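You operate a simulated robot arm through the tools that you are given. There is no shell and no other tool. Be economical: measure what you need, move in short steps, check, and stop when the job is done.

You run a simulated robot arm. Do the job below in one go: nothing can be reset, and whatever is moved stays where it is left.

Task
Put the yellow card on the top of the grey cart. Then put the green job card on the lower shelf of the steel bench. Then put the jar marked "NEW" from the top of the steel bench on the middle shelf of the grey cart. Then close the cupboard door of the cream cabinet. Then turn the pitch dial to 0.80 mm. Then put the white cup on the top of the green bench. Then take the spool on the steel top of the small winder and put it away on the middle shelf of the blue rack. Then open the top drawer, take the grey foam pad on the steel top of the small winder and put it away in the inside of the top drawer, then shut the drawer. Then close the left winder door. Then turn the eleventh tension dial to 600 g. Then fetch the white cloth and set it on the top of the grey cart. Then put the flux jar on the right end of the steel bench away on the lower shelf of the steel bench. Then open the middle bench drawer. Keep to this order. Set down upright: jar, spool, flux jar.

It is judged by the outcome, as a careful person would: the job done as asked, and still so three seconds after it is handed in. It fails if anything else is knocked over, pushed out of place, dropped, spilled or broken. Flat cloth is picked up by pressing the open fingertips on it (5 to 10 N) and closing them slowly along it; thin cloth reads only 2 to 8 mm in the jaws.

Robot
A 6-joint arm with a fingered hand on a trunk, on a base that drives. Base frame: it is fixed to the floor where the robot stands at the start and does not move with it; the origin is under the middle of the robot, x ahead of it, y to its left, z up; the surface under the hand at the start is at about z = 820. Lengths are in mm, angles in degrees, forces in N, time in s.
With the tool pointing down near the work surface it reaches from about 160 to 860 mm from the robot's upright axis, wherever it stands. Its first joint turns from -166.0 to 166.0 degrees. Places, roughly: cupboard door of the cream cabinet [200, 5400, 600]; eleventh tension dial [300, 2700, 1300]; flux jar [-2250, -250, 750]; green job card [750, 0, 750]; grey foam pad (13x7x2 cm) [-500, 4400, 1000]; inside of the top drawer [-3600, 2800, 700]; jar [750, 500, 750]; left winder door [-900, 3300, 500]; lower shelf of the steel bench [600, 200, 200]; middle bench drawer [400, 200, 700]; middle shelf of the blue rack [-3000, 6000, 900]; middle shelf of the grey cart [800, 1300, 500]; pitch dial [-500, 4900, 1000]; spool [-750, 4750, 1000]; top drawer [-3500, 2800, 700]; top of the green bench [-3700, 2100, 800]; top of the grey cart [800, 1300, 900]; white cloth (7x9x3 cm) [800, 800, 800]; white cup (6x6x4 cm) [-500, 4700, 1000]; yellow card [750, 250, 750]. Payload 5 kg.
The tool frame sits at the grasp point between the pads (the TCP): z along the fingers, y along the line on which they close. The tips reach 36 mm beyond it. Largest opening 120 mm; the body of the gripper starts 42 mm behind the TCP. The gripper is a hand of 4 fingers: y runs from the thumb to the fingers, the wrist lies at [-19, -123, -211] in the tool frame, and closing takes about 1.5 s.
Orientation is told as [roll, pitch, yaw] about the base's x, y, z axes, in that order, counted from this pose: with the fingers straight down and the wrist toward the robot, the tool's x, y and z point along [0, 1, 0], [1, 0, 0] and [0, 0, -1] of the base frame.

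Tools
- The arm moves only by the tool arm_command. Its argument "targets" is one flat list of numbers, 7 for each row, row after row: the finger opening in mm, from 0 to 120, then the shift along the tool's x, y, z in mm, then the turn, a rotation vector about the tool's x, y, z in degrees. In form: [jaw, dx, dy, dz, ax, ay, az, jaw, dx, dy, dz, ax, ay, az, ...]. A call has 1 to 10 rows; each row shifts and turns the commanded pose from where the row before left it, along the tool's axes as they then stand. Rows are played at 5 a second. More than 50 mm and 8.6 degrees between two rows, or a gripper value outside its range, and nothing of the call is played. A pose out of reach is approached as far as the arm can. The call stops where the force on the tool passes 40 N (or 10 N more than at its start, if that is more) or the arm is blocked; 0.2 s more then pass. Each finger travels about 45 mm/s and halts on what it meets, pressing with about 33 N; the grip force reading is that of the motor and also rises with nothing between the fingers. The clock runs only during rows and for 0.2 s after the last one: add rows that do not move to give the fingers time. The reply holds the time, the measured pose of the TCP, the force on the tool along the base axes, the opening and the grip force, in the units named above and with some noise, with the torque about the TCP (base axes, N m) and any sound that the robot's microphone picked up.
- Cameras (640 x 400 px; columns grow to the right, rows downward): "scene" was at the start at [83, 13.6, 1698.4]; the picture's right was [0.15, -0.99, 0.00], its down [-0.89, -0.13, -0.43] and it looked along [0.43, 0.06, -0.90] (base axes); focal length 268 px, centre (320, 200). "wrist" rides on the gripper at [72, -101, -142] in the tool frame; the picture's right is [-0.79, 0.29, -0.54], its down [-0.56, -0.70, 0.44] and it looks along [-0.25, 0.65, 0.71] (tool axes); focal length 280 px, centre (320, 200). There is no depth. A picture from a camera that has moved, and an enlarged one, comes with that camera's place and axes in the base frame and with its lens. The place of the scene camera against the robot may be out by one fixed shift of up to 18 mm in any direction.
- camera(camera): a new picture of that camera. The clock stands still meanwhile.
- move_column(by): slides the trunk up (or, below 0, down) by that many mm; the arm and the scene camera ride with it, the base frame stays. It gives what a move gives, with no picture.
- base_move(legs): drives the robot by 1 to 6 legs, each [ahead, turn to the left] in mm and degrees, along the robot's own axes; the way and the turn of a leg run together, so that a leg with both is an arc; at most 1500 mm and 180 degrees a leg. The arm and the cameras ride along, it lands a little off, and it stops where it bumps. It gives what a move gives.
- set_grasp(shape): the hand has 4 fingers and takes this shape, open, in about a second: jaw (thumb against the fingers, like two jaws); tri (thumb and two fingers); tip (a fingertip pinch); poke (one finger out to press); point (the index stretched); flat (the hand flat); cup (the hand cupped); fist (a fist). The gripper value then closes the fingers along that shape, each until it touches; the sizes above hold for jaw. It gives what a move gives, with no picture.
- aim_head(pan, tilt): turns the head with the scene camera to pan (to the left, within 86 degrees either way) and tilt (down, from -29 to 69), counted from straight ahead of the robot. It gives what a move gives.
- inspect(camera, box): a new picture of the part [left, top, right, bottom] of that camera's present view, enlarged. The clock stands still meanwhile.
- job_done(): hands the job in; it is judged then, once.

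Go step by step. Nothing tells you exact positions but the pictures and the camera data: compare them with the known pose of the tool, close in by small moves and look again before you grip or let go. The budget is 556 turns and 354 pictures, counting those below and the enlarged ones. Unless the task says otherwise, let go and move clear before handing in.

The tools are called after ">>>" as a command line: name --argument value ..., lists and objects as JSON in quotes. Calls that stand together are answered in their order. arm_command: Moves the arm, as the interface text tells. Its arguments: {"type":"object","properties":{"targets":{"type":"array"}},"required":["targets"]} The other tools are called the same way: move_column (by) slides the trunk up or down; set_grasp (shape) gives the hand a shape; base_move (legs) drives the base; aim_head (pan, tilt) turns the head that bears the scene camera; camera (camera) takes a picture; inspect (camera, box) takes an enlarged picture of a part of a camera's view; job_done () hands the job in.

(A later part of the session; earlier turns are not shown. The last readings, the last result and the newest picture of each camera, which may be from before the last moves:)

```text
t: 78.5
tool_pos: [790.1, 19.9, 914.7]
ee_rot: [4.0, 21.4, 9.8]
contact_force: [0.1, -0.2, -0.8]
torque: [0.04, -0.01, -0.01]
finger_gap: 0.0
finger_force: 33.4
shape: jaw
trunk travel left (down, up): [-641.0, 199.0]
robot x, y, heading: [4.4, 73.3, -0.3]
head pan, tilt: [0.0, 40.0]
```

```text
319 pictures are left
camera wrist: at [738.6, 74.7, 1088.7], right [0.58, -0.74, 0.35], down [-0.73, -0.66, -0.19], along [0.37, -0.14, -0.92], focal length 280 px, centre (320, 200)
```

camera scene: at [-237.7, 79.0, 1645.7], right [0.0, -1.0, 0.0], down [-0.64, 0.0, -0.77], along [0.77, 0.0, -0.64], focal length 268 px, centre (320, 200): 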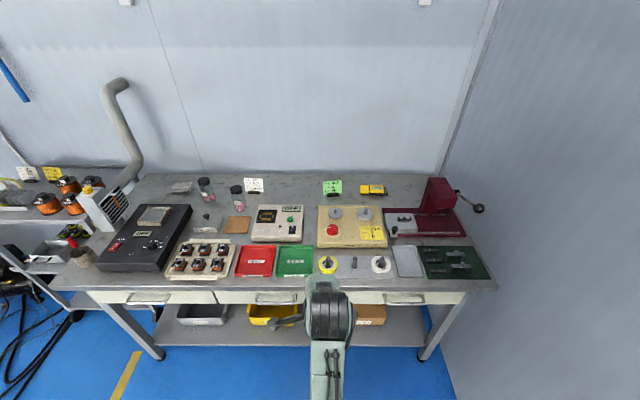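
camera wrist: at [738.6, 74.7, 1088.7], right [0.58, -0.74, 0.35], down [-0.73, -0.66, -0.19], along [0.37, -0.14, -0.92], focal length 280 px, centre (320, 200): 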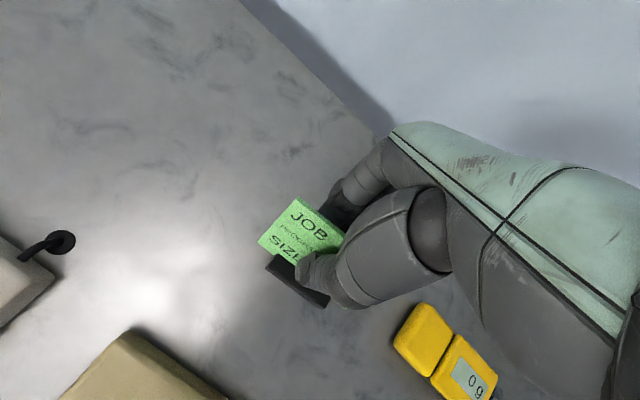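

The green card is in hand. I raise it and back off from the bench.

>>> arm_command --targets '[0, 0, -16.7, -41.8, 0, 0, 0, 0, 0, -16.7, -41.8, 0, 0, 0, 0, 0, 0, 0, 0, 0, 0]'

>>> base_move --legs '[[-660, 0]]'

>>> move_column --by -480

>>> camera --camera "scene"

```text
t: 79.3
tool_pos: [790.7, 13.7, 1005.1]
ee_rot: [4.0, 21.4, 9.8]
contact_force: [0.2, -0.4, -1.0]
torque: [0.01, 0.02, 0.04]
finger_gap: 0.0
finger_force: 33.5
shape: jaw
trunk travel left (down, up): [-641.0, 199.0]
robot x, y, heading: [3.4, 72.6, -0.1]
head pan, tilt: [0.0, 40.0]
```

```text
t: 83.2
tool_pos: [131.1, 13.1, 1005.9]
ee_rot: [4.0, 21.4, 9.8]
contact_force: [1.0, 0.4, -1.0]
torque: [0.02, -0.02, 0.01]
finger_gap: 0.1
finger_force: 32.8
shape: jaw
trunk travel left (down, up): [-641.0, 199.0]
robot x, y, heading: [-652.5, 73.2, 0.2]
head pan, tilt: [0.0, 40.0]
```

```text
refused: -480 is not a number from -400 to 400
```

```text
318 pictures are left
camera scene: at [-544.5, 78.5, 1645.7], right [0.0, -1.0, 0.0], down [-0.64, 0.0, -0.77], along [0.77, 0.0, -0.64], focal length 268 px, centre (320, 200)
```

scene: 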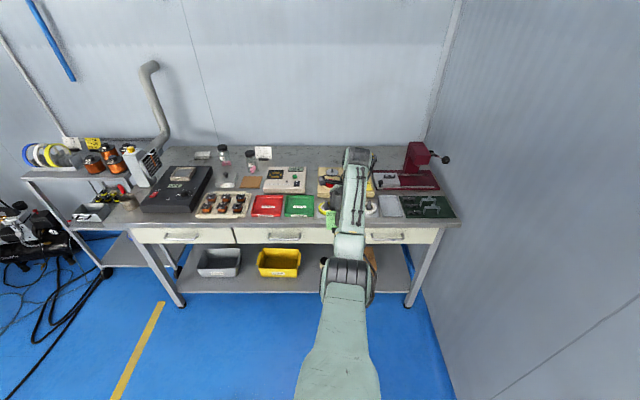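

I lower the trunk in two steps with the hand clear in front of the bench.

>>> move_column --by -400

>>> move_column --by -240

>>> aim_head --pan 0 --tilt 30

>>> camera --camera "scene"

>>> camera --camera "wrist"

```text
t: 87.1
tool_pos: [131.8, 14.1, 604.4]
ee_rot: [4.0, 21.4, 9.9]
contact_force: [-0.3, -0.4, -0.7]
torque: [-0.01, 0.01, 0.01]
finger_gap: 0.2
finger_force: 33.1
shape: jaw
trunk travel left (down, up): [-241.0, 599.0]
robot x, y, heading: [-651.6, 77.9, -0.1]
head pan, tilt: [0.0, 40.0]
```

```text
t: 89.6
tool_pos: [131.7, 14.0, 365.0]
ee_rot: [4.0, 21.4, 9.8]
contact_force: [0.0, -0.6, -0.8]
torque: [-0.01, -0.01, -0.01]
finger_gap: 0.2
finger_force: 32.7
shape: jaw
trunk travel left (down, up): [-1.0, 839.0]
robot x, y, heading: [-655.6, 73.1, 0.1]
head pan, tilt: [0.0, 40.0]
```

```text
t: 90.3
tool_pos: [130.9, 12.2, 364.9]
ee_rot: [4.0, 21.4, 9.8]
contact_force: [-0.4, 0.1, -0.3]
torque: [0.02, -0.01, -0.01]
finger_gap: 0.2
finger_force: 33.1
shape: jaw
trunk travel left (down, up): [-1.0, 839.0]
robot x, y, heading: [-655.6, 73.1, 0.2]
head pan, tilt: [0.0, 30.0]
```

```text
317 pictures are left
camera scene: at [-539.1, 78.6, 1021.0], right [0.0, -1.0, 0.0], down [-0.5, 0.0, -0.87], along [0.87, 0.0, -0.5], focal length 268 px, centre (320, 200)
```

scene: 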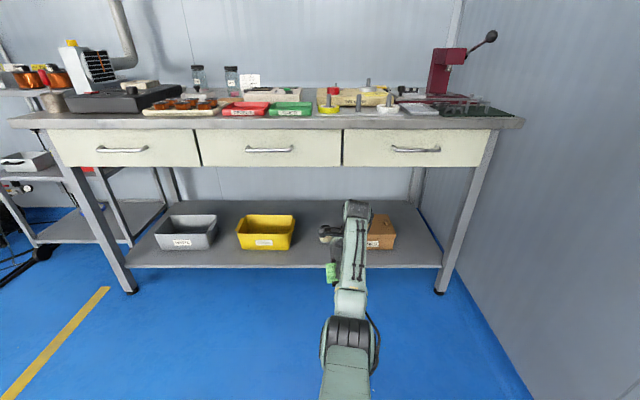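

```text
316 pictures are left
camera wrist: at [79.8, 67.7, 539.0], right [0.58, -0.74, 0.35], down [-0.73, -0.66, -0.19], along [0.37, -0.14, -0.92], focal length 280 px, centre (320, 200)
```

wrist: 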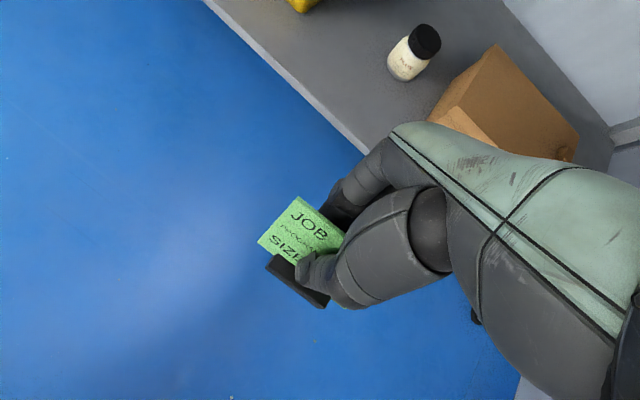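

There's a jar on the shelf already, near (536, 37). I zoom in to choose a clear spot.

>>> inspect --camera "scene" --box '[120, 190, 460, 300]'

```text
1.88 times, centred on (290, 245) of scene
camera zoom: at [-539.1, 78.6, 1021.0], right [0.0, -1.0, 0.0], down [-0.5, 0.0, -0.87], along [0.87, 0.0, -0.5], focal length 505 px, centre (376, 115)
```

zoom: 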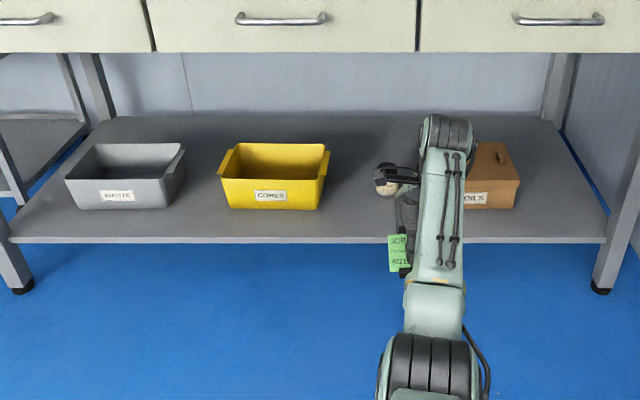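

Spot chosen: stand at about x 440, y 135 on the shelf, between the yellow bin and the jar. I shift left, square the hand and lower before driving in.

>>> arm_command --targets '[0, 0, 0, 0, 0, 0, 8, 0, 41, 0, 0, 0, 0, 0, 0, 41, 0, 0, 0, 0, 0, 0, 41, 0, 0, 0, 0, 0, 0, 0, 11, 28, 0, 0, 0, 0, 0, 11, 28, 0, 0, 0, 0, 0, 11, 28, 0, 0, 0, 0, 0, 0, 0, 0, 0, 0]'

>>> camera --camera "scene"

```text
t: 92.1
tool_pos: [129.2, 137.5, 275.5]
ee_rot: [0.8, 21.8, 1.2]
contact_force: [-0.2, -0.1, -0.3]
torque: [0.0, -0.03, 0.01]
finger_gap: 0.0
finger_force: 32.6
shape: jaw
trunk travel left (down, up): [-1.0, 839.0]
robot x, y, heading: [-652.0, 73.4, 0.0]
head pan, tilt: [0.0, 30.0]
```

```text
314 pictures are left
camera scene: at [-539.0, 78.6, 1021.1], right [0.0, -1.0, 0.0], down [-0.5, 0.0, -0.87], along [0.87, 0.0, -0.5], focal length 268 px, centre (320, 200)
```

scene: 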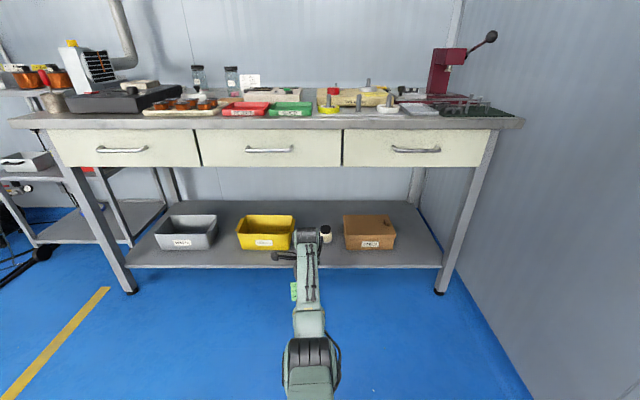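

>>> base_move --legs '[[325, 0]]'

>>> camera --camera "wrist"

>>> camera --camera "scene"

```text
t: 94.4
tool_pos: [454.9, 138.0, 276.4]
ee_rot: [0.7, 21.7, 1.1]
contact_force: [-0.3, 0.6, 0.0]
torque: [-0.03, -0.01, -0.03]
finger_gap: 0.1
finger_force: 33.2
shape: jaw
trunk travel left (down, up): [-1.0, 839.0]
robot x, y, heading: [-327.9, 72.5, 0.2]
head pan, tilt: [0.0, 30.0]
```

```text
313 pictures are left
camera wrist: at [410.6, 207.6, 447.3], right [0.48, -0.79, 0.39], down [-0.81, -0.57, -0.16], along [0.35, -0.23, -0.91], focal length 280 px, centre (320, 200)
```

wrist: 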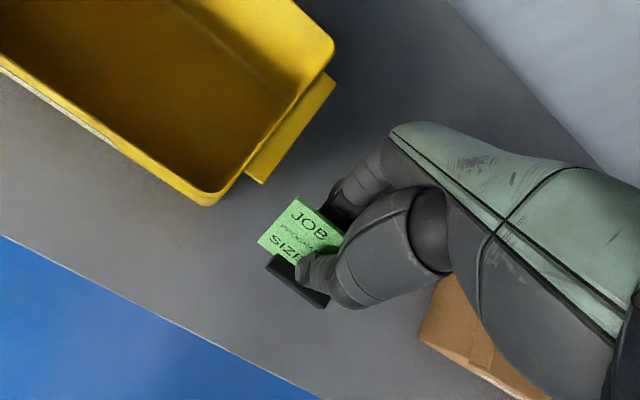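

```text
312 pictures are left
camera scene: at [-214.1, 79.2, 1021.1], right [0.0, -1.0, 0.0], down [-0.5, 0.0, -0.87], along [0.87, 0.0, -0.5], focal length 268 px, centre (320, 200)
```

scene: 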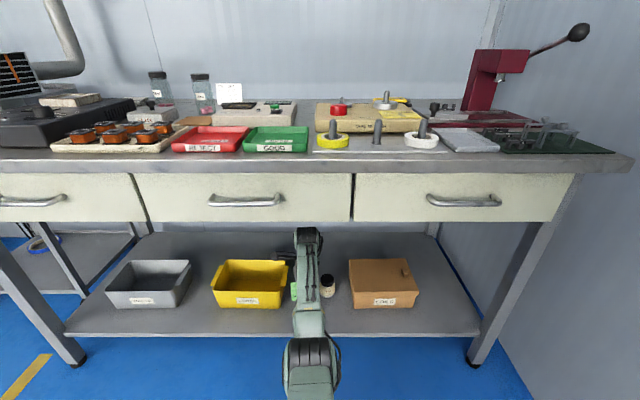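

>>> arm_command --targets '[0, 0, 9.3, 23.2, 0, 0, 0, 0, 0, 7.4, 18.6, 0, 0, 0, 0, 0, 1.9, 4.6, 0, 0, 0, 0, 0, 0, 0, 0, 0, 0]'

>>> camera --camera "wrist"

```text
t: 95.4
tool_pos: [455.3, 137.2, 227.2]
ee_rot: [0.8, 21.6, 1.2]
contact_force: [-0.3, -1.3, 4.4]
torque: [0.05, 0.0, 0.05]
finger_gap: 0.2
finger_force: 33.1
shape: jaw
trunk travel left (down, up): [-1.0, 839.0]
robot x, y, heading: [-328.2, 75.8, 0.1]
head pan, tilt: [0.0, 30.0]
```

```text
311 pictures are left
camera wrist: at [410.9, 208.0, 398.0], right [0.48, -0.79, 0.39], down [-0.81, -0.57, -0.16], along [0.35, -0.23, -0.91], focal length 280 px, centre (320, 200)
```

wrist: 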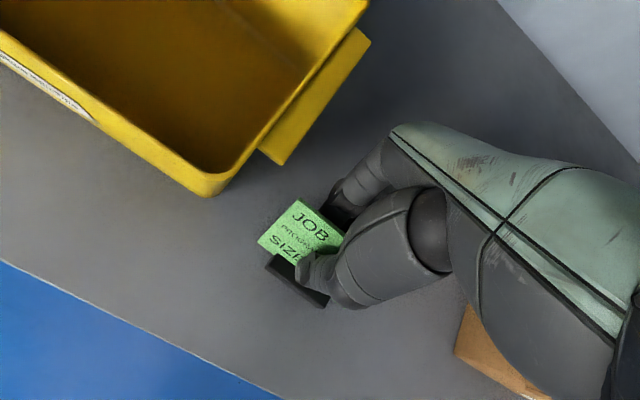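

>>> arm_command --targets '[0, 0, 0.6, 1.5, 0, 0, 0, 0, 0, 0, 0, 0, 0, 0]'

```text
t: 96.0
tool_pos: [453.7, 137.1, 226.3]
ee_rot: [0.8, 21.7, 1.2]
contact_force: [-1.1, -3.2, 10.9]
torque: [0.03, 0.1, 0.01]
finger_gap: 0.0
finger_force: 33.0
shape: jaw
trunk travel left (down, up): [-1.0, 839.0]
robot x, y, heading: [-327.9, 75.4, 0.3]
head pan, tilt: [0.0, 30.0]
```

In contact with the shelf; I open the hand.

>>> arm_command --targets '[0, 0, -0.5, -1.2, 0, 0, 0, 5, 0, 0, 0, 0, 0, 0, 15, 0, 0, 0, 0, 0, 0, 30, 0, 0, 0, 0, 0, 0, 45, 0, 0, 0, 0, 0, 0, 55, 0, 0, 0, 0, 0, 0, 55, 0, 0, 0, 0, 0, 0]'

>>> camera --camera "wrist"

```text
t: 97.6
tool_pos: [455.6, 138.9, 225.6]
ee_rot: [0.8, 21.8, 1.2]
contact_force: [-0.3, -0.4, -0.5]
torque: [0.0, -0.03, -0.02]
finger_gap: 54.4
finger_force: 0.0
shape: jaw
trunk travel left (down, up): [-1.0, 839.0]
robot x, y, heading: [-326.0, 73.9, 0.1]
head pan, tilt: [0.0, 30.0]
```

```text
310 pictures are left
camera wrist: at [410.7, 208.1, 397.1], right [0.48, -0.79, 0.39], down [-0.81, -0.57, -0.16], along [0.35, -0.23, -0.91], focal length 280 px, centre (320, 200)
```

wrist: 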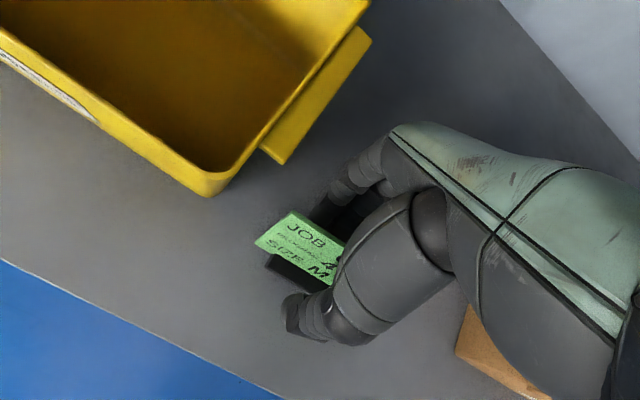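

>>> arm_command --targets '[55, 0, 0, -45, 0, 0, 0, 55, 0, 0, -45, 0, 0, 0, 55, 0, -6, -20, 0, 0, 0, 55, 0, 0, 0, 0, 0, 0]'

>>> camera --camera "wrist"

>>> base_move --legs '[[-330, 0]]'

>>> camera --camera "scene"

```text
t: 98.6
tool_pos: [490.4, 139.0, 330.8]
ee_rot: [0.8, 21.7, 1.2]
contact_force: [-0.8, 0.2, -0.2]
torque: [0.01, -0.07, 0.04]
finger_gap: 54.7
finger_force: 0.1
shape: jaw
trunk travel left (down, up): [-1.0, 839.0]
robot x, y, heading: [-327.1, 75.9, -0.0]
head pan, tilt: [0.0, 30.0]
```

```text
309 pictures are left
camera wrist: at [446.3, 207.9, 502.5], right [0.48, -0.79, 0.39], down [-0.81, -0.57, -0.16], along [0.35, -0.23, -0.91], focal length 280 px, centre (320, 200)
```

wrist: 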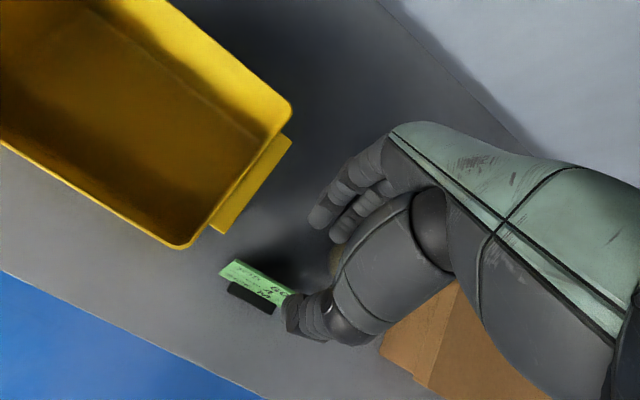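

```text
t: 100.9
tool_pos: [161.5, 137.7, 330.8]
ee_rot: [0.8, 21.6, 1.2]
contact_force: [0.7, -0.3, 0.7]
torque: [0.01, 0.01, -0.03]
finger_gap: 54.5
finger_force: 0.1
shape: jaw
trunk travel left (down, up): [-1.0, 839.0]
robot x, y, heading: [-658.3, 76.0, 0.0]
head pan, tilt: [0.0, 30.0]
```

```text
308 pictures are left
camera scene: at [-542.5, 78.6, 1021.1], right [0.0, -1.0, 0.0], down [-0.5, 0.0, -0.87], along [0.87, 0.0, -0.5], focal length 268 px, centre (320, 200)
```

scene: 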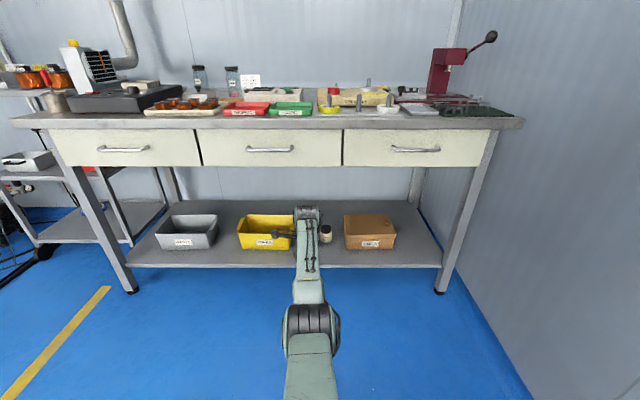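

The green card is set on the shelf. Next the "NEW" jar: I raise the trunk and look at the labels.

>>> move_column --by 400

>>> move_column --by 260

>>> inspect --camera "scene" --box '[170, 110, 290, 230]'

```text
t: 104.8
tool_pos: [161.3, 139.0, 731.0]
ee_rot: [0.8, 21.7, 1.4]
contact_force: [0.7, 1.6, -0.4]
torque: [0.0, 0.03, 0.0]
finger_gap: 54.5
finger_force: 0.1
shape: jaw
trunk travel left (down, up): [-401.0, 439.0]
robot x, y, heading: [-650.9, 72.2, 0.1]
head pan, tilt: [0.0, 30.0]
```

```text
t: 107.4
tool_pos: [162.7, 139.8, 991.4]
ee_rot: [0.7, 21.7, 1.3]
contact_force: [0.8, -1.4, 0.4]
torque: [-0.01, -0.04, -0.01]
finger_gap: 54.5
finger_force: 0.0
shape: jaw
trunk travel left (down, up): [-661.0, 179.0]
robot x, y, heading: [-651.1, 72.4, 0.2]
head pan, tilt: [0.0, 30.0]
```

```text
3.33 times, centred on (230, 170) of scene
camera zoom: at [-542.3, 78.6, 1681.1], right [0.0, -1.0, 0.0], down [-0.5, 0.0, -0.87], along [0.87, 0.0, -0.5], focal length 894 px, centre (620, 300)
```

zoom: 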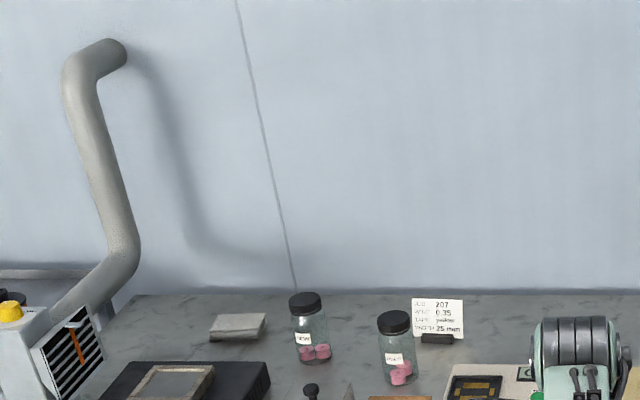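

>>> base_move --legs '[[0, 45], [600, 0], [0, -45]]'

>>> aim_head --pan 0 --tilt 35

>>> camera --camera "scene"

>>> camera --camera "wrist"

```text
t: 114.8
tool_pos: [448.6, 948.7, 989.6]
ee_rot: [1.6, 22.9, 30.3]
contact_force: [-15.5, -2.6, 4.5]
torque: [0.02, -0.6, -0.32]
finger_gap: 54.8
finger_force: 0.1
shape: jaw
trunk travel left (down, up): [-661.0, 179.0]
robot x, y, heading: [-231.0, 501.8, 28.3]
head pan, tilt: [0.0, 30.0]
stopped in leg 3: the force on the tool passed its limit at 57 N (the readings are from after the stop); the commanded pose is now the measured one
```

```text
t: 115.5
tool_pos: [448.6, 948.1, 988.2]
ee_rot: [1.6, 22.8, 30.3]
contact_force: [-16.6, -2.2, 1.4]
torque: [0.04, -0.26, -0.25]
finger_gap: 54.7
finger_force: 0.0
shape: jaw
trunk travel left (down, up): [-661.0, 179.0]
robot x, y, heading: [-229.3, 501.1, 28.5]
head pan, tilt: [0.0, 35.0]
```

```text
306 pictures are left
camera scene: at [-137.5, 562.8, 1673.6], right [0.47, -0.88, 0.0], down [-0.5, -0.27, -0.82], along [0.72, 0.39, -0.57], focal length 268 px, centre (320, 200)
```

scene: 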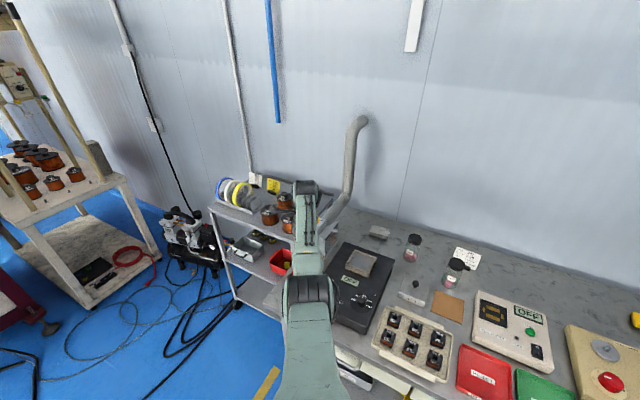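

```text
305 pictures are left
camera wrist: at [380.1, 989.1, 1161.2], right [0.81, -0.46, 0.37], down [-0.43, -0.89, -0.15], along [0.4, -0.04, -0.92], focal length 280 px, centre (320, 200)
```

wrist: 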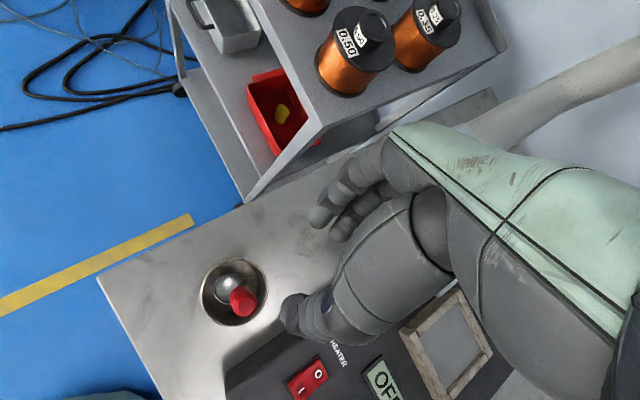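

The hand touched the fume extractor. I turn back left to free it and check whether it moved.

>>> base_move --legs '[[0, 15]]'

>>> camera --camera "scene"

```text
t: 116.9
tool_pos: [312.9, 1109.4, 987.3]
ee_rot: [1.6, 22.8, 45.4]
contact_force: [-0.3, -0.6, -0.1]
torque: [-0.02, -0.06, 0.02]
finger_gap: 55.0
finger_force: 0.0
shape: jaw
trunk travel left (down, up): [-661.0, 179.0]
robot x, y, heading: [-231.1, 502.5, 43.2]
head pan, tilt: [0.0, 35.0]
```

```text
304 pictures are left
camera scene: at [-151.2, 587.9, 1673.3], right [0.69, -0.73, 0.0], down [-0.42, -0.39, -0.82], along [0.6, 0.56, -0.57], focal length 268 px, centre (320, 200)
```

scene: 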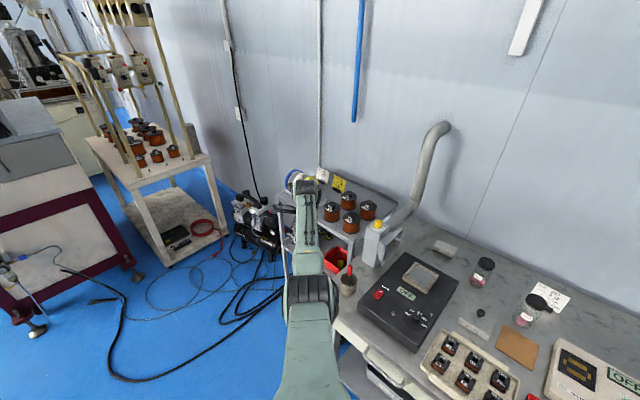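

The extractor looks unmoved. I fold the arm in before turning.

>>> arm_command --targets '[60, 0, 0, 0, -7.3, 0, 0, 60, 0, 0, 0, -7.3, 0, 0, 60, 0, 0, 0, -8, 0, 0, 60, -8, -45, 0, 0, 0, 0, 60, -8, -45, 0, 0, 0, 0, 60, -8, -45, 0, 0, 0, 0, 60, -8, -45, 0, 0, 0, 0, 60, -8, -45, 0, 0, 0, 0, 60, -8, -45, 0, 0, 0, 0, 60, -8, -45, 0, 0, 0, 0]'

>>> arm_command --targets '[60, 0, -30, 0, 0, 0, 0, 60, 0, -30, 0, 0, 0, 0, 60, 0, 0, 0, 0, 0, 0]'

```text
t: 119.1
tool_pos: [126.0, 846.7, 987.5]
ee_rot: [1.5, 0.0, 44.8]
contact_force: [-0.6, 0.0, -0.3]
torque: [0.04, -0.01, -0.02]
finger_gap: 59.9
finger_force: 0.0
shape: jaw
trunk travel left (down, up): [-661.0, 179.0]
robot x, y, heading: [-228.4, 506.7, 43.2]
head pan, tilt: [0.0, 35.0]
```

```text
t: 119.9
tool_pos: [86.5, 807.0, 985.8]
ee_rot: [1.6, 0.4, 44.7]
contact_force: [-0.5, -0.8, 0.4]
torque: [-0.02, 0.01, -0.03]
finger_gap: 60.0
finger_force: 0.0
shape: jaw
trunk travel left (down, up): [-661.0, 179.0]
robot x, y, heading: [-228.2, 501.1, 43.4]
head pan, tilt: [0.0, 35.0]
```

>>> base_move --legs '[[0, -43], [220, 0]]'

>>> camera --camera "wrist"

>>> inspect --camera "scene" --box '[160, 60, 480, 260]'

```text
t: 124.0
tool_pos: [426.9, 504.3, 987.3]
ee_rot: [1.5, 0.1, 1.2]
contact_force: [0.0, -1.0, 0.0]
torque: [0.0, 0.04, 0.02]
finger_gap: 59.9
finger_force: 0.1
shape: jaw
trunk travel left (down, up): [-661.0, 179.0]
robot x, y, heading: [-11.2, 507.0, -0.0]
head pan, tilt: [0.0, 35.0]
```

```text
303 pictures are left
camera wrist: at [323.5, 571.7, 1132.0], right [0.31, -0.8, 0.52], down [-0.69, -0.56, -0.45], along [0.66, -0.22, -0.72], focal length 280 px, centre (320, 200)
```

wrist: 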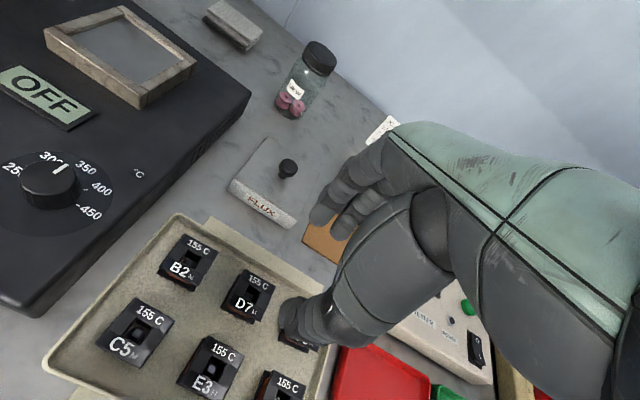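

```text
2.00 times, centred on (320, 160) of scene
camera zoom: at [99.2, 506.4, 1673.3], right [0.0, -1.0, 0.0], down [-0.57, 0.0, -0.82], along [0.82, 0.0, -0.57], focal length 536 px, centre (320, 280)
```

zoom: 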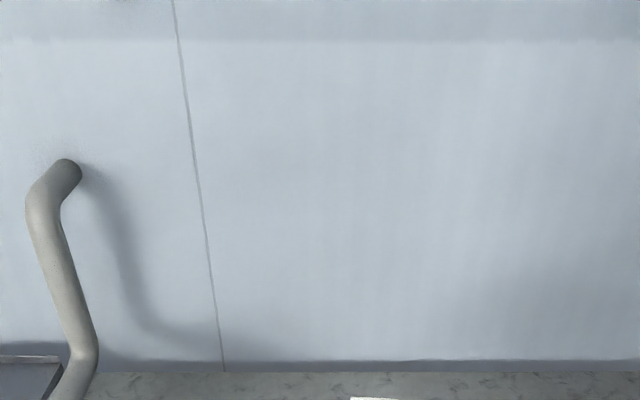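

>>> inspect --camera "scene" --box '[240, 240, 400, 340]'

>>> inspect --camera "wrist" --box '[250, 30, 350, 130]'

```text
4.00 times, centred on (320, 290) of scene
camera zoom: at [99.2, 506.4, 1673.3], right [0.0, -1.0, 0.0], down [-0.57, 0.0, -0.82], along [0.82, 0.0, -0.57], focal length 1072 px, centre (320, -160)
```

zoom: 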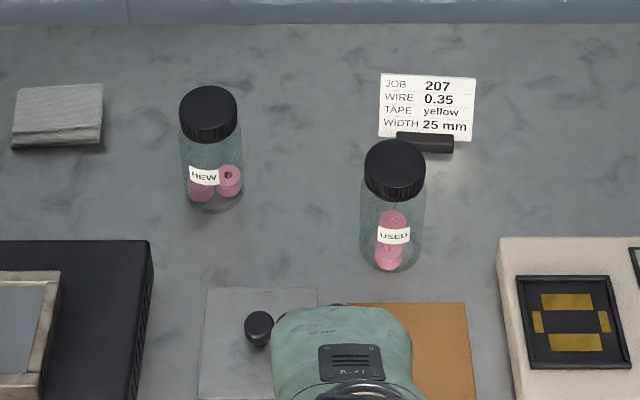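

```text
4.00 times, centred on (300, 80) of wrist
camera zoom: at [323.5, 571.7, 1132.0], right [0.31, -0.8, 0.52], down [-0.69, -0.56, -0.45], along [0.66, -0.22, -0.72], focal length 1122 px, centre (400, 680)
```

zoom: 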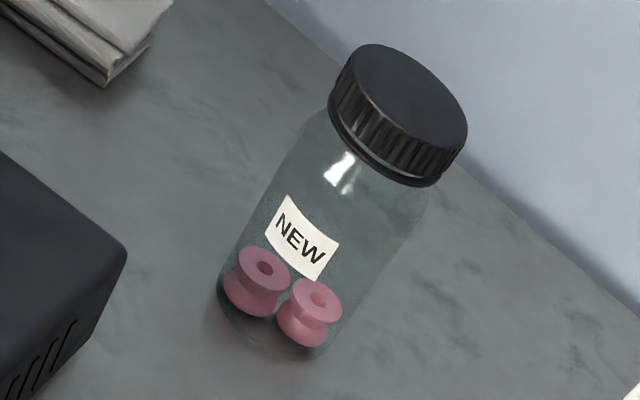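

NEW is the left jar, at about (731, 597), lid top z≈940. The cart's middle shelf has limited headroom, so I'll grip it with a sideways closing hand tilted forward. First I turn the hand.

>>> arm_command --targets '[100, 30, 35, 0, 0, 0, 0, 100, 30, 35, 0, 0, 0, 0, 100, 30, 35, 0, 0, 0, 0, 100, 0, 0, 0, 0, 0, 8.5, 100, 0, 0, 0, 0, 0, 8.5, 100, 0, 0, 0, 0, 0, 8.5, 100, 0, 0, 0, 0, 0, 8.5, 100, 0, 0, 0, 0, 0, 8.5, 100, 0, 0, 0, 0, 0, 8.5, 100, 0, 0, 0, 0, 0, 8.5]'

>>> arm_command --targets '[100, 0, 0, 0, 0, 0, 8.5, 100, 0, 0, 0, 0, 0, 8.5, 100, 0, 0, 0, 0, 0, 8.5, 100, 0, 0, 0, 0, 0, 5, 100, 0, 0, 0, 0, 8.5, 0, 100, 0, 0, 0, 0, 8.5, 0, 100, 0, 0, 0, 0, 8.5, 0, 100, 0, 0, 0, 0, 8.5, 0, 100, 0, 0, 0, 0, 8.5, 0, 100, 0, 0, 0, 0, 8.5, 0]'

>>> camera --camera "scene"

```text
t: 126.2
tool_pos: [545.6, 589.3, 961.0]
ee_rot: [0.8, 1.2, -58.1]
contact_force: [0.0, 0.2, -0.7]
torque: [0.01, 0.06, -0.02]
finger_gap: 99.7
finger_force: 0.1
shape: jaw
out of reach, approached as far as the arm can: row 9, 10
trunk travel left (down, up): [-661.0, 179.0]
robot x, y, heading: [-13.6, 502.7, -0.1]
head pan, tilt: [0.0, 35.0]
```

```text
t: 127.4
tool_pos: [595.2, 558.7, 886.8]
ee_rot: [6.6, 1.2, -89.1]
contact_force: [-7.8, -0.2, 23.4]
torque: [-1.34, 0.45, -0.42]
finger_gap: 98.5
finger_force: 0.1
shape: jaw
out of reach, approached as far as the arm can: row 1, 2, 3, 4
trunk travel left (down, up): [-661.0, 179.0]
robot x, y, heading: [-9.9, 502.1, 0.1]
head pan, tilt: [0.0, 35.0]
stopped in row 5: the force on the tool passed its limit at 41 N (the readings are from after the stop); the commanded pose is now the measured one
```

```text
299 pictures are left
camera scene: at [96.4, 505.8, 1673.5], right [0.0, -1.0, 0.0], down [-0.57, 0.0, -0.82], along [0.82, 0.0, -0.57], focal length 268 px, centre (320, 200)
```

scene: 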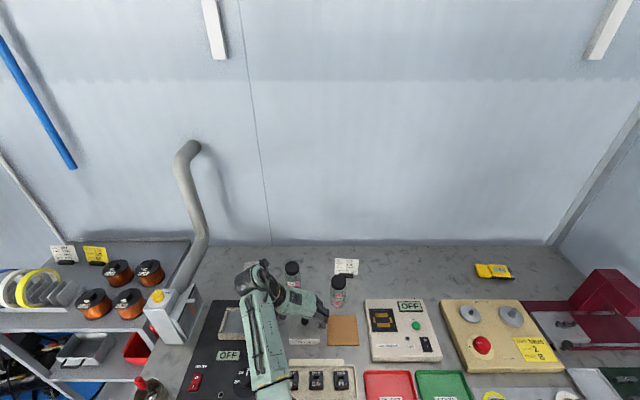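

The arm sank at its reach limit and touched something by the flux pot. I lift straight up with the trunk and look.

>>> move_column --by 170

>>> inspect --camera "scene" --box '[220, 230, 380, 400]'

>>> camera --camera "wrist"

```text
t: 129.3
tool_pos: [595.9, 558.0, 1054.0]
ee_rot: [6.5, 1.3, -89.0]
contact_force: [0.1, 0.2, 0.8]
torque: [0.01, -0.01, -0.02]
finger_gap: 99.9
finger_force: 0.1
shape: jaw
trunk travel left (down, up): [-831.0, 9.0]
robot x, y, heading: [-11.8, 500.4, -0.3]
head pan, tilt: [0.0, 35.0]
```

```text
2.35 times, centred on (300, 315) of scene
camera zoom: at [98.9, 506.5, 1843.3], right [0.0, -1.0, 0.0], down [-0.57, 0.0, -0.82], along [0.82, 0.0, -0.57], focal length 631 px, centre (367, -71)
```

zoom: 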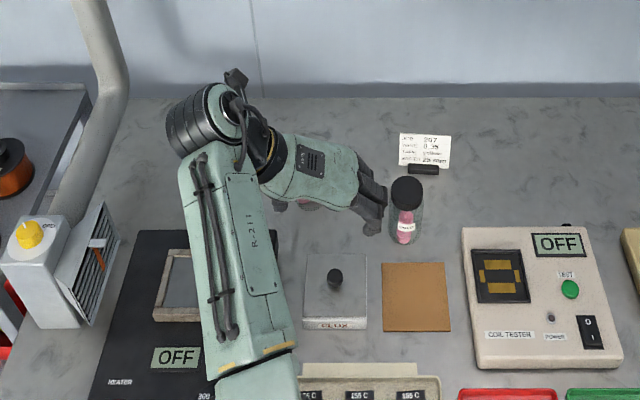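

```text
297 pictures are left
camera wrist: at [649.7, 657.0, 1205.5], right [-0.84, -0.31, 0.44], down [-0.52, 0.7, -0.49], along [-0.16, -0.64, -0.75], focal length 280 px, centre (320, 200)
```

wrist: 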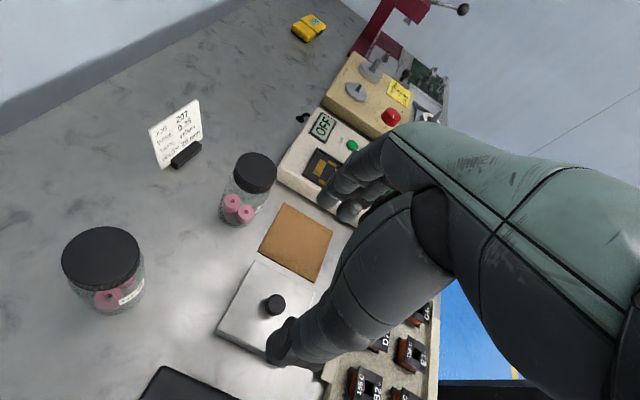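

Nothing is disturbed. Now higher up, I tilt the hand forward in steps.

>>> arm_command --targets '[100, 8, 0, 0, -4, 8, 0, 100, 8, 0, 0, 0, 8.5, 0, 100, 8, 0, 0, 0, 8.5, 0, 100, 0, 0, 0, 0, 8.5, 0, 100, 0, 0, 0, 0, 0, 0]'

```text
refused: row 1 steps farther than a row can; nothing moved
```

>>> arm_command --targets '[100, 8, 0, 0, 0, 8.5, 0, 100, 8, 0, 0, 0, 8.5, 0, 100, 8, 0, 0, 0, 8.5, 0, 100, 0, 0, 0, 0, 8.5, 0, 100, 0, 0, 0, 0, 0, 0]'

```text
t: 130.5
tool_pos: [621.2, 558.5, 1059.9]
ee_rot: [40.6, 1.3, -88.9]
contact_force: [0.3, -0.2, 0.2]
torque: [0.0, 0.02, -0.02]
finger_gap: 99.9
finger_force: 0.1
shape: jaw
trunk travel left (down, up): [-831.0, 9.0]
robot x, y, heading: [-10.6, 503.4, -0.1]
head pan, tilt: [0.0, 35.0]
```

>>> arm_command --targets '[100, 0, 0, 0, 0, 8.5, 0, 100, 0, 0, 0, 0, 8.5, 0, 100, 0, 0, 0, 0, 2.4, 0, 100, -34, -13, 20, 0, 0, 0, 100, -34, -13, 20, 0, 0, 0, 100, -34, -13, 20, 0, 0, 0, 100, 0, 0, 0, 0, 0, 0]'

>>> camera --camera "wrist"

>>> inspect --camera "scene" --box '[220, 230, 380, 400]'

```text
t: 132.1
tool_pos: [618.6, 600.5, 941.8]
ee_rot: [59.9, 1.5, -89.0]
contact_force: [0.2, -0.1, 0.3]
torque: [0.0, -0.02, -0.03]
finger_gap: 99.6
finger_force: 0.0
shape: jaw
trunk travel left (down, up): [-831.0, 9.0]
robot x, y, heading: [-11.0, 501.0, 0.0]
head pan, tilt: [0.0, 35.0]
```

```text
296 pictures are left
camera wrist: at [529.3, 697.1, 1079.6], right [-0.86, -0.29, -0.42], down [0.09, 0.72, -0.69], along [0.5, -0.63, -0.59], focal length 280 px, centre (320, 200)
```

wrist: 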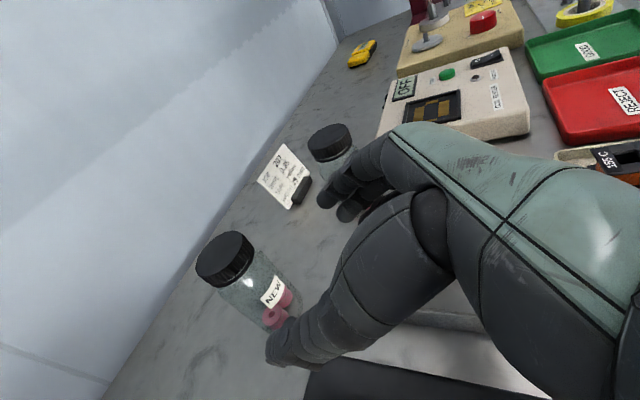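

```text
2.35 times, centred on (300, 315) of scene
camera zoom: at [98.2, 506.1, 1843.4], right [0.0, -1.0, 0.0], down [-0.57, 0.0, -0.82], along [0.82, 0.0, -0.57], focal length 631 px, centre (367, -71)
```

zoom: 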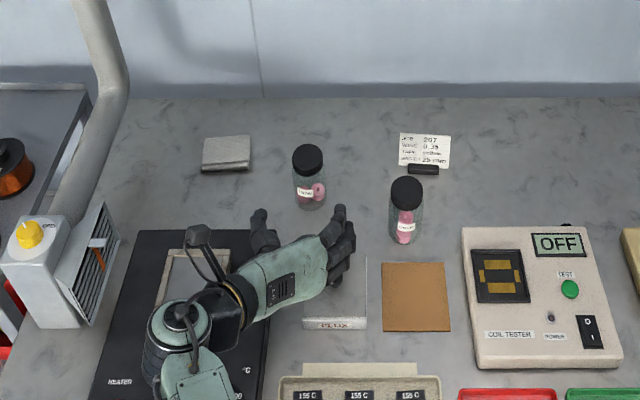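

Aligned with the jar; I move in along the fingers.

>>> arm_command --targets '[100, 0, -1, 34, 0, 0, 0, 100, 1, -1, 34, 0, 0, 0, 100, 1, 0, 30, 0, 0, 0, 100, 0, 0, 0, 0, 0, 0]'

>>> camera --camera "wrist"

>>> inspect --camera "scene" --box '[220, 230, 380, 400]'

```text
t: 133.1
tool_pos: [693.0, 592.9, 931.5]
ee_rot: [59.6, 1.4, -88.8]
contact_force: [0.0, 0.0, -0.3]
torque: [-0.01, -0.01, 0.0]
finger_gap: 99.9
finger_force: 0.1
shape: jaw
out of reach, approached as far as the arm can: row 2, 3
trunk travel left (down, up): [-831.0, 9.0]
robot x, y, heading: [-12.9, 501.4, -0.1]
head pan, tilt: [0.0, 35.0]
```

```text
294 pictures are left
camera wrist: at [603.6, 689.4, 1068.0], right [-0.86, -0.3, -0.41], down [0.08, 0.72, -0.69], along [0.5, -0.63, -0.59], focal length 280 px, centre (320, 200)
```

wrist: 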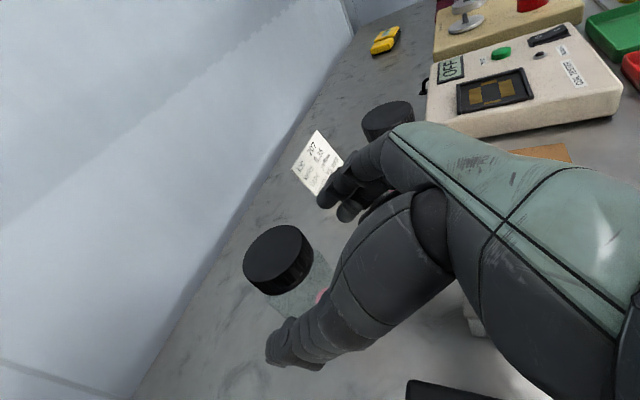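

```text
2.35 times, centred on (300, 315) of scene
camera zoom: at [99.4, 507.2, 1843.3], right [0.0, -1.0, 0.0], down [-0.57, 0.0, -0.82], along [0.82, 0.0, -0.57], focal length 631 px, centre (367, -71)
```

zoom: 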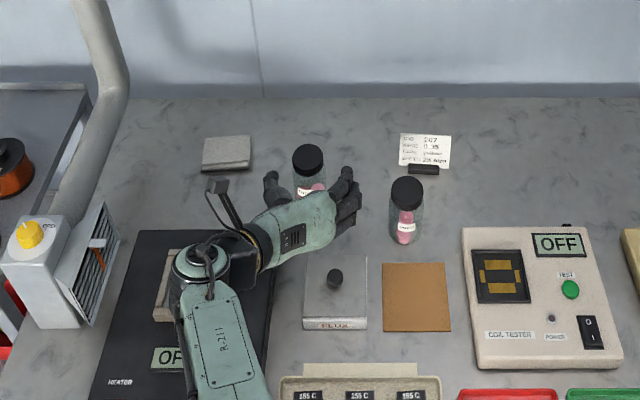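

Reach is short with the trunk this high; lowering the trunk 50 mm brings both height and reach.

>>> move_column --by -50

>>> arm_command --targets '[100, 15, -8, 26, 0, 0, 0, 100, 0, 0, 0, 0, 0, 0]'

>>> camera --camera "wrist"

```text
t: 134.0
tool_pos: [692.5, 593.2, 882.1]
ee_rot: [59.6, 1.4, -88.9]
contact_force: [0.5, -0.2, 0.0]
torque: [0.0, 0.0, 0.03]
finger_gap: 99.6
finger_force: 0.1
shape: jaw
trunk travel left (down, up): [-781.0, 59.0]
robot x, y, heading: [-12.6, 501.2, -0.2]
head pan, tilt: [0.0, 35.0]
```

```text
t: 134.6
tool_pos: [718.4, 597.4, 892.3]
ee_rot: [59.3, 1.4, -88.8]
contact_force: [-0.2, 0.4, -0.3]
torque: [0.0, 0.0, 0.03]
finger_gap: 99.6
finger_force: 0.0
shape: jaw
out of reach, approached as far as the arm can: row 1
trunk travel left (down, up): [-781.0, 59.0]
robot x, y, heading: [-14.0, 498.2, 0.1]
head pan, tilt: [0.0, 35.0]
```

```text
292 pictures are left
camera wrist: at [628.1, 693.2, 1029.2], right [-0.86, -0.3, -0.41], down [0.08, 0.72, -0.69], along [0.5, -0.63, -0.6], focal length 280 px, centre (320, 200)
```

wrist: 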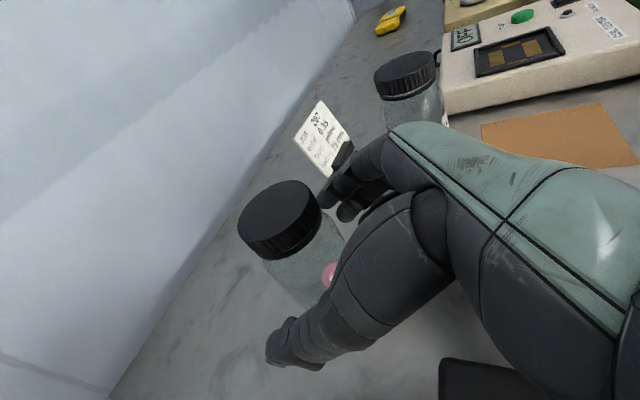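

>>> move_column --by -18

>>> arm_command --targets '[100, 6, -6, 11, 0, 0, 0, 100, 0, 0, 0, 0, 0, 0]'

>>> camera --camera "wrist"

>>> inspect --camera "scene" --box '[220, 230, 380, 400]'

```text
t: 135.3
tool_pos: [716.2, 597.6, 873.1]
ee_rot: [59.4, 1.5, -88.8]
contact_force: [0.1, 0.0, -0.5]
torque: [0.01, -0.04, 0.03]
finger_gap: 99.8
finger_force: 0.0
shape: jaw
trunk travel left (down, up): [-763.0, 77.0]
robot x, y, heading: [-14.1, 500.5, -0.1]
head pan, tilt: [0.0, 35.0]
```

```text
t: 135.9
tool_pos: [726.6, 600.8, 877.0]
ee_rot: [59.2, 1.5, -88.7]
contact_force: [-0.8, -0.2, -0.2]
torque: [-0.02, -0.01, -0.01]
finger_gap: 100.3
finger_force: 0.0
shape: jaw
out of reach, approached as far as the arm can: row 1
trunk travel left (down, up): [-763.0, 77.0]
robot x, y, heading: [-10.5, 502.9, 0.0]
head pan, tilt: [0.0, 35.0]
```

```text
291 pictures are left
camera wrist: at [638.6, 697.4, 1016.3], right [-0.86, -0.3, -0.41], down [0.08, 0.72, -0.69], along [0.5, -0.63, -0.6], focal length 280 px, centre (320, 200)
```

wrist: 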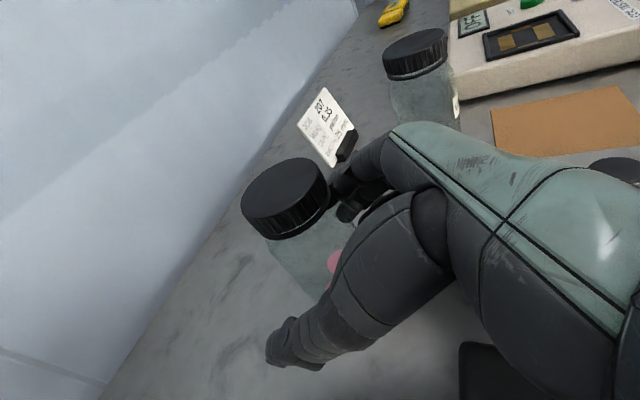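

```text
2.35 times, centred on (300, 315) of scene
camera zoom: at [98.3, 506.2, 1775.4], right [0.0, -1.0, 0.0], down [-0.57, 0.0, -0.82], along [0.82, 0.0, -0.57], focal length 631 px, centre (367, -71)
```

zoom: 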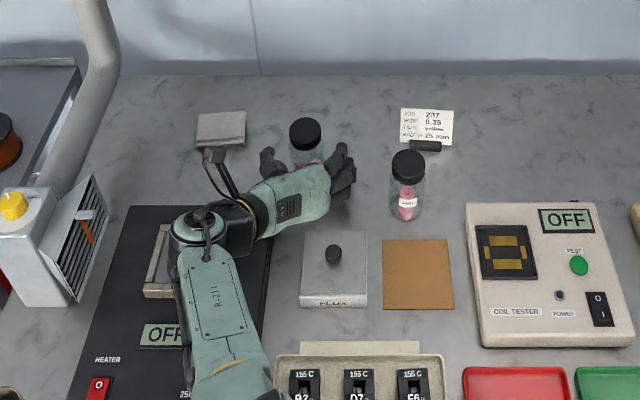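

The jar is between thumb and fingers. I close.

>>> arm_command --targets '[85, 0, 0, 0, 0, 0, 0, 70, 0, 0, 0, 0, 0, 0, 55, 0, 0, 0, 0, 0, 0, 45, 0, 0, 0, 0, 0, 0, 40, 0, 0, 0, 0, 0, 0, 40, 0, 0, 0, 0, 0, 0, 40, 0, 0, 0, 0, 0, 0]'

>>> camera --camera "wrist"

```text
t: 137.5
tool_pos: [727.0, 602.1, 877.8]
ee_rot: [59.2, 1.5, -88.6]
contact_force: [0.3, -0.8, 1.1]
torque: [-0.02, 0.01, 0.01]
finger_gap: 45.7
finger_force: 33.1
shape: jaw
trunk travel left (down, up): [-763.0, 77.0]
robot x, y, heading: [-14.6, 502.5, -0.1]
head pan, tilt: [0.0, 35.0]
```

```text
289 pictures are left
camera wrist: at [638.9, 697.5, 1016.1], right [-0.86, -0.3, -0.41], down [0.08, 0.72, -0.69], along [0.5, -0.63, -0.6], focal length 280 px, centre (320, 200)
```

wrist: 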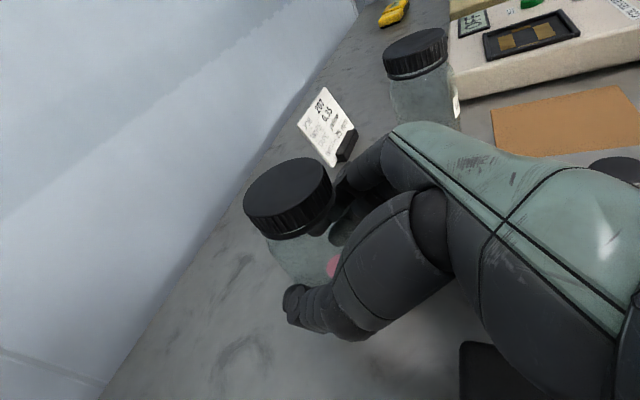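

Gripped at 46 mm. I keep squeezing and lift a little with the trunk.

>>> arm_command --targets '[20, 0, 0, 0, 0, 0, 0, 20, 0, 0, 0, 0, 0, 0]'

>>> move_column --by 25

>>> camera --camera "wrist"

>>> inspect --camera "scene" --box '[220, 230, 380, 400]'

```text
t: 138.1
tool_pos: [727.7, 601.8, 878.6]
ee_rot: [59.2, 1.5, -88.7]
contact_force: [0.0, -0.3, 1.0]
torque: [-0.05, -0.02, 0.0]
finger_gap: 46.0
finger_force: 33.3
shape: jaw
trunk travel left (down, up): [-763.0, 77.0]
robot x, y, heading: [-12.8, 502.6, -0.1]
head pan, tilt: [0.0, 35.0]
```

```text
t: 138.8
tool_pos: [728.0, 601.1, 902.1]
ee_rot: [59.2, 1.4, -88.7]
contact_force: [0.9, 0.5, -1.9]
torque: [0.02, 0.01, 0.02]
finger_gap: 46.1
finger_force: 32.6
shape: jaw
trunk travel left (down, up): [-788.0, 52.0]
robot x, y, heading: [-11.4, 498.5, -0.2]
head pan, tilt: [0.0, 35.0]
```

```text
288 pictures are left
camera wrist: at [639.1, 697.6, 1040.8], right [-0.86, -0.3, -0.41], down [0.08, 0.72, -0.69], along [0.5, -0.63, -0.6], focal length 280 px, centre (320, 200)
```

wrist: 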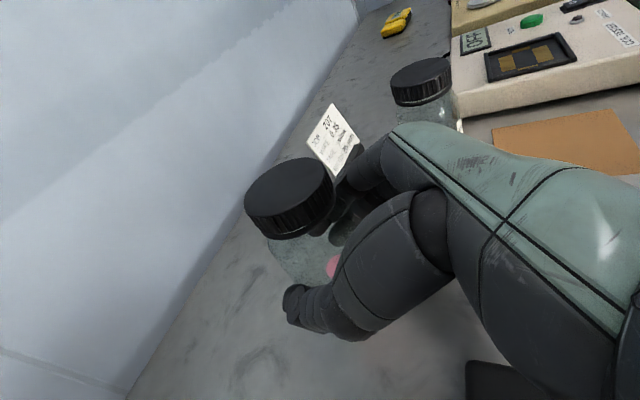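

```text
2.35 times, centred on (300, 315) of scene
camera zoom: at [99.3, 506.6, 1800.3], right [0.0, -1.0, 0.0], down [-0.57, 0.0, -0.82], along [0.82, 0.0, -0.57], focal length 631 px, centre (367, -71)
```

zoom: 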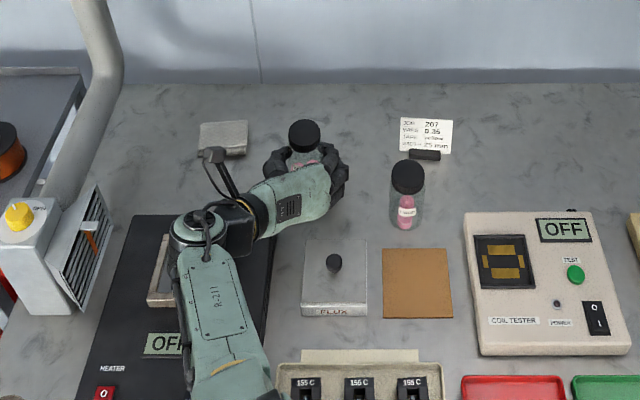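

Held well. I raise, back off, and look at the cart's middle shelf.

>>> move_column --by 50

>>> base_move --legs '[[-400, 0]]'

>>> aim_head --pan 45 --tilt 40

>>> camera --camera "scene"

```text
t: 139.7
tool_pos: [727.4, 602.3, 953.3]
ee_rot: [59.3, 1.5, -88.8]
contact_force: [0.0, 0.1, -0.5]
torque: [-0.04, 0.05, 0.0]
finger_gap: 46.0
finger_force: 33.2
shape: jaw
trunk travel left (down, up): [-838.0, 2.0]
robot x, y, heading: [-11.7, 504.9, -0.1]
head pan, tilt: [0.0, 35.0]
```

```text
t: 142.4
tool_pos: [331.6, 602.5, 953.3]
ee_rot: [59.2, 1.5, -88.6]
contact_force: [0.2, 0.0, -1.7]
torque: [0.04, -0.02, 0.0]
finger_gap: 46.0
finger_force: 32.8
shape: jaw
trunk travel left (down, up): [-838.0, 2.0]
robot x, y, heading: [-404.2, 501.4, -0.0]
head pan, tilt: [0.0, 35.0]
```

```text
t: 143.5
tool_pos: [332.8, 602.3, 952.6]
ee_rot: [59.3, 1.4, -88.6]
contact_force: [-0.4, 0.1, -0.7]
torque: [-0.01, -0.01, 0.02]
finger_gap: 45.9
finger_force: 33.1
shape: jaw
trunk travel left (down, up): [-838.0, 2.0]
robot x, y, heading: [-409.4, 502.9, -0.1]
head pan, tilt: [45.0, 40.0]
```

```text
286 pictures are left
camera scene: at [-324.9, 567.3, 1842.7], right [0.7, -0.71, 0.0], down [-0.46, -0.45, -0.77], along [0.54, 0.54, -0.64], focal length 268 px, centre (320, 200)
```

scene: 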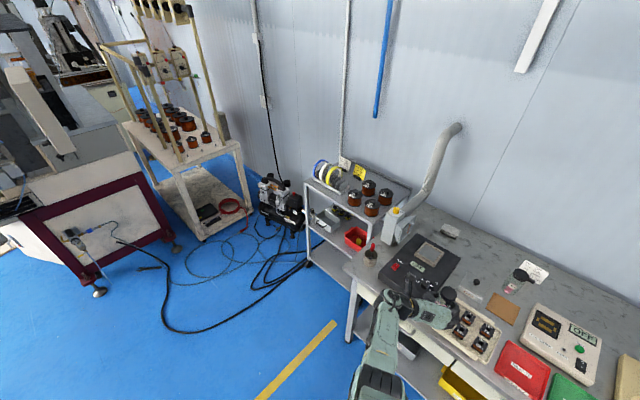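

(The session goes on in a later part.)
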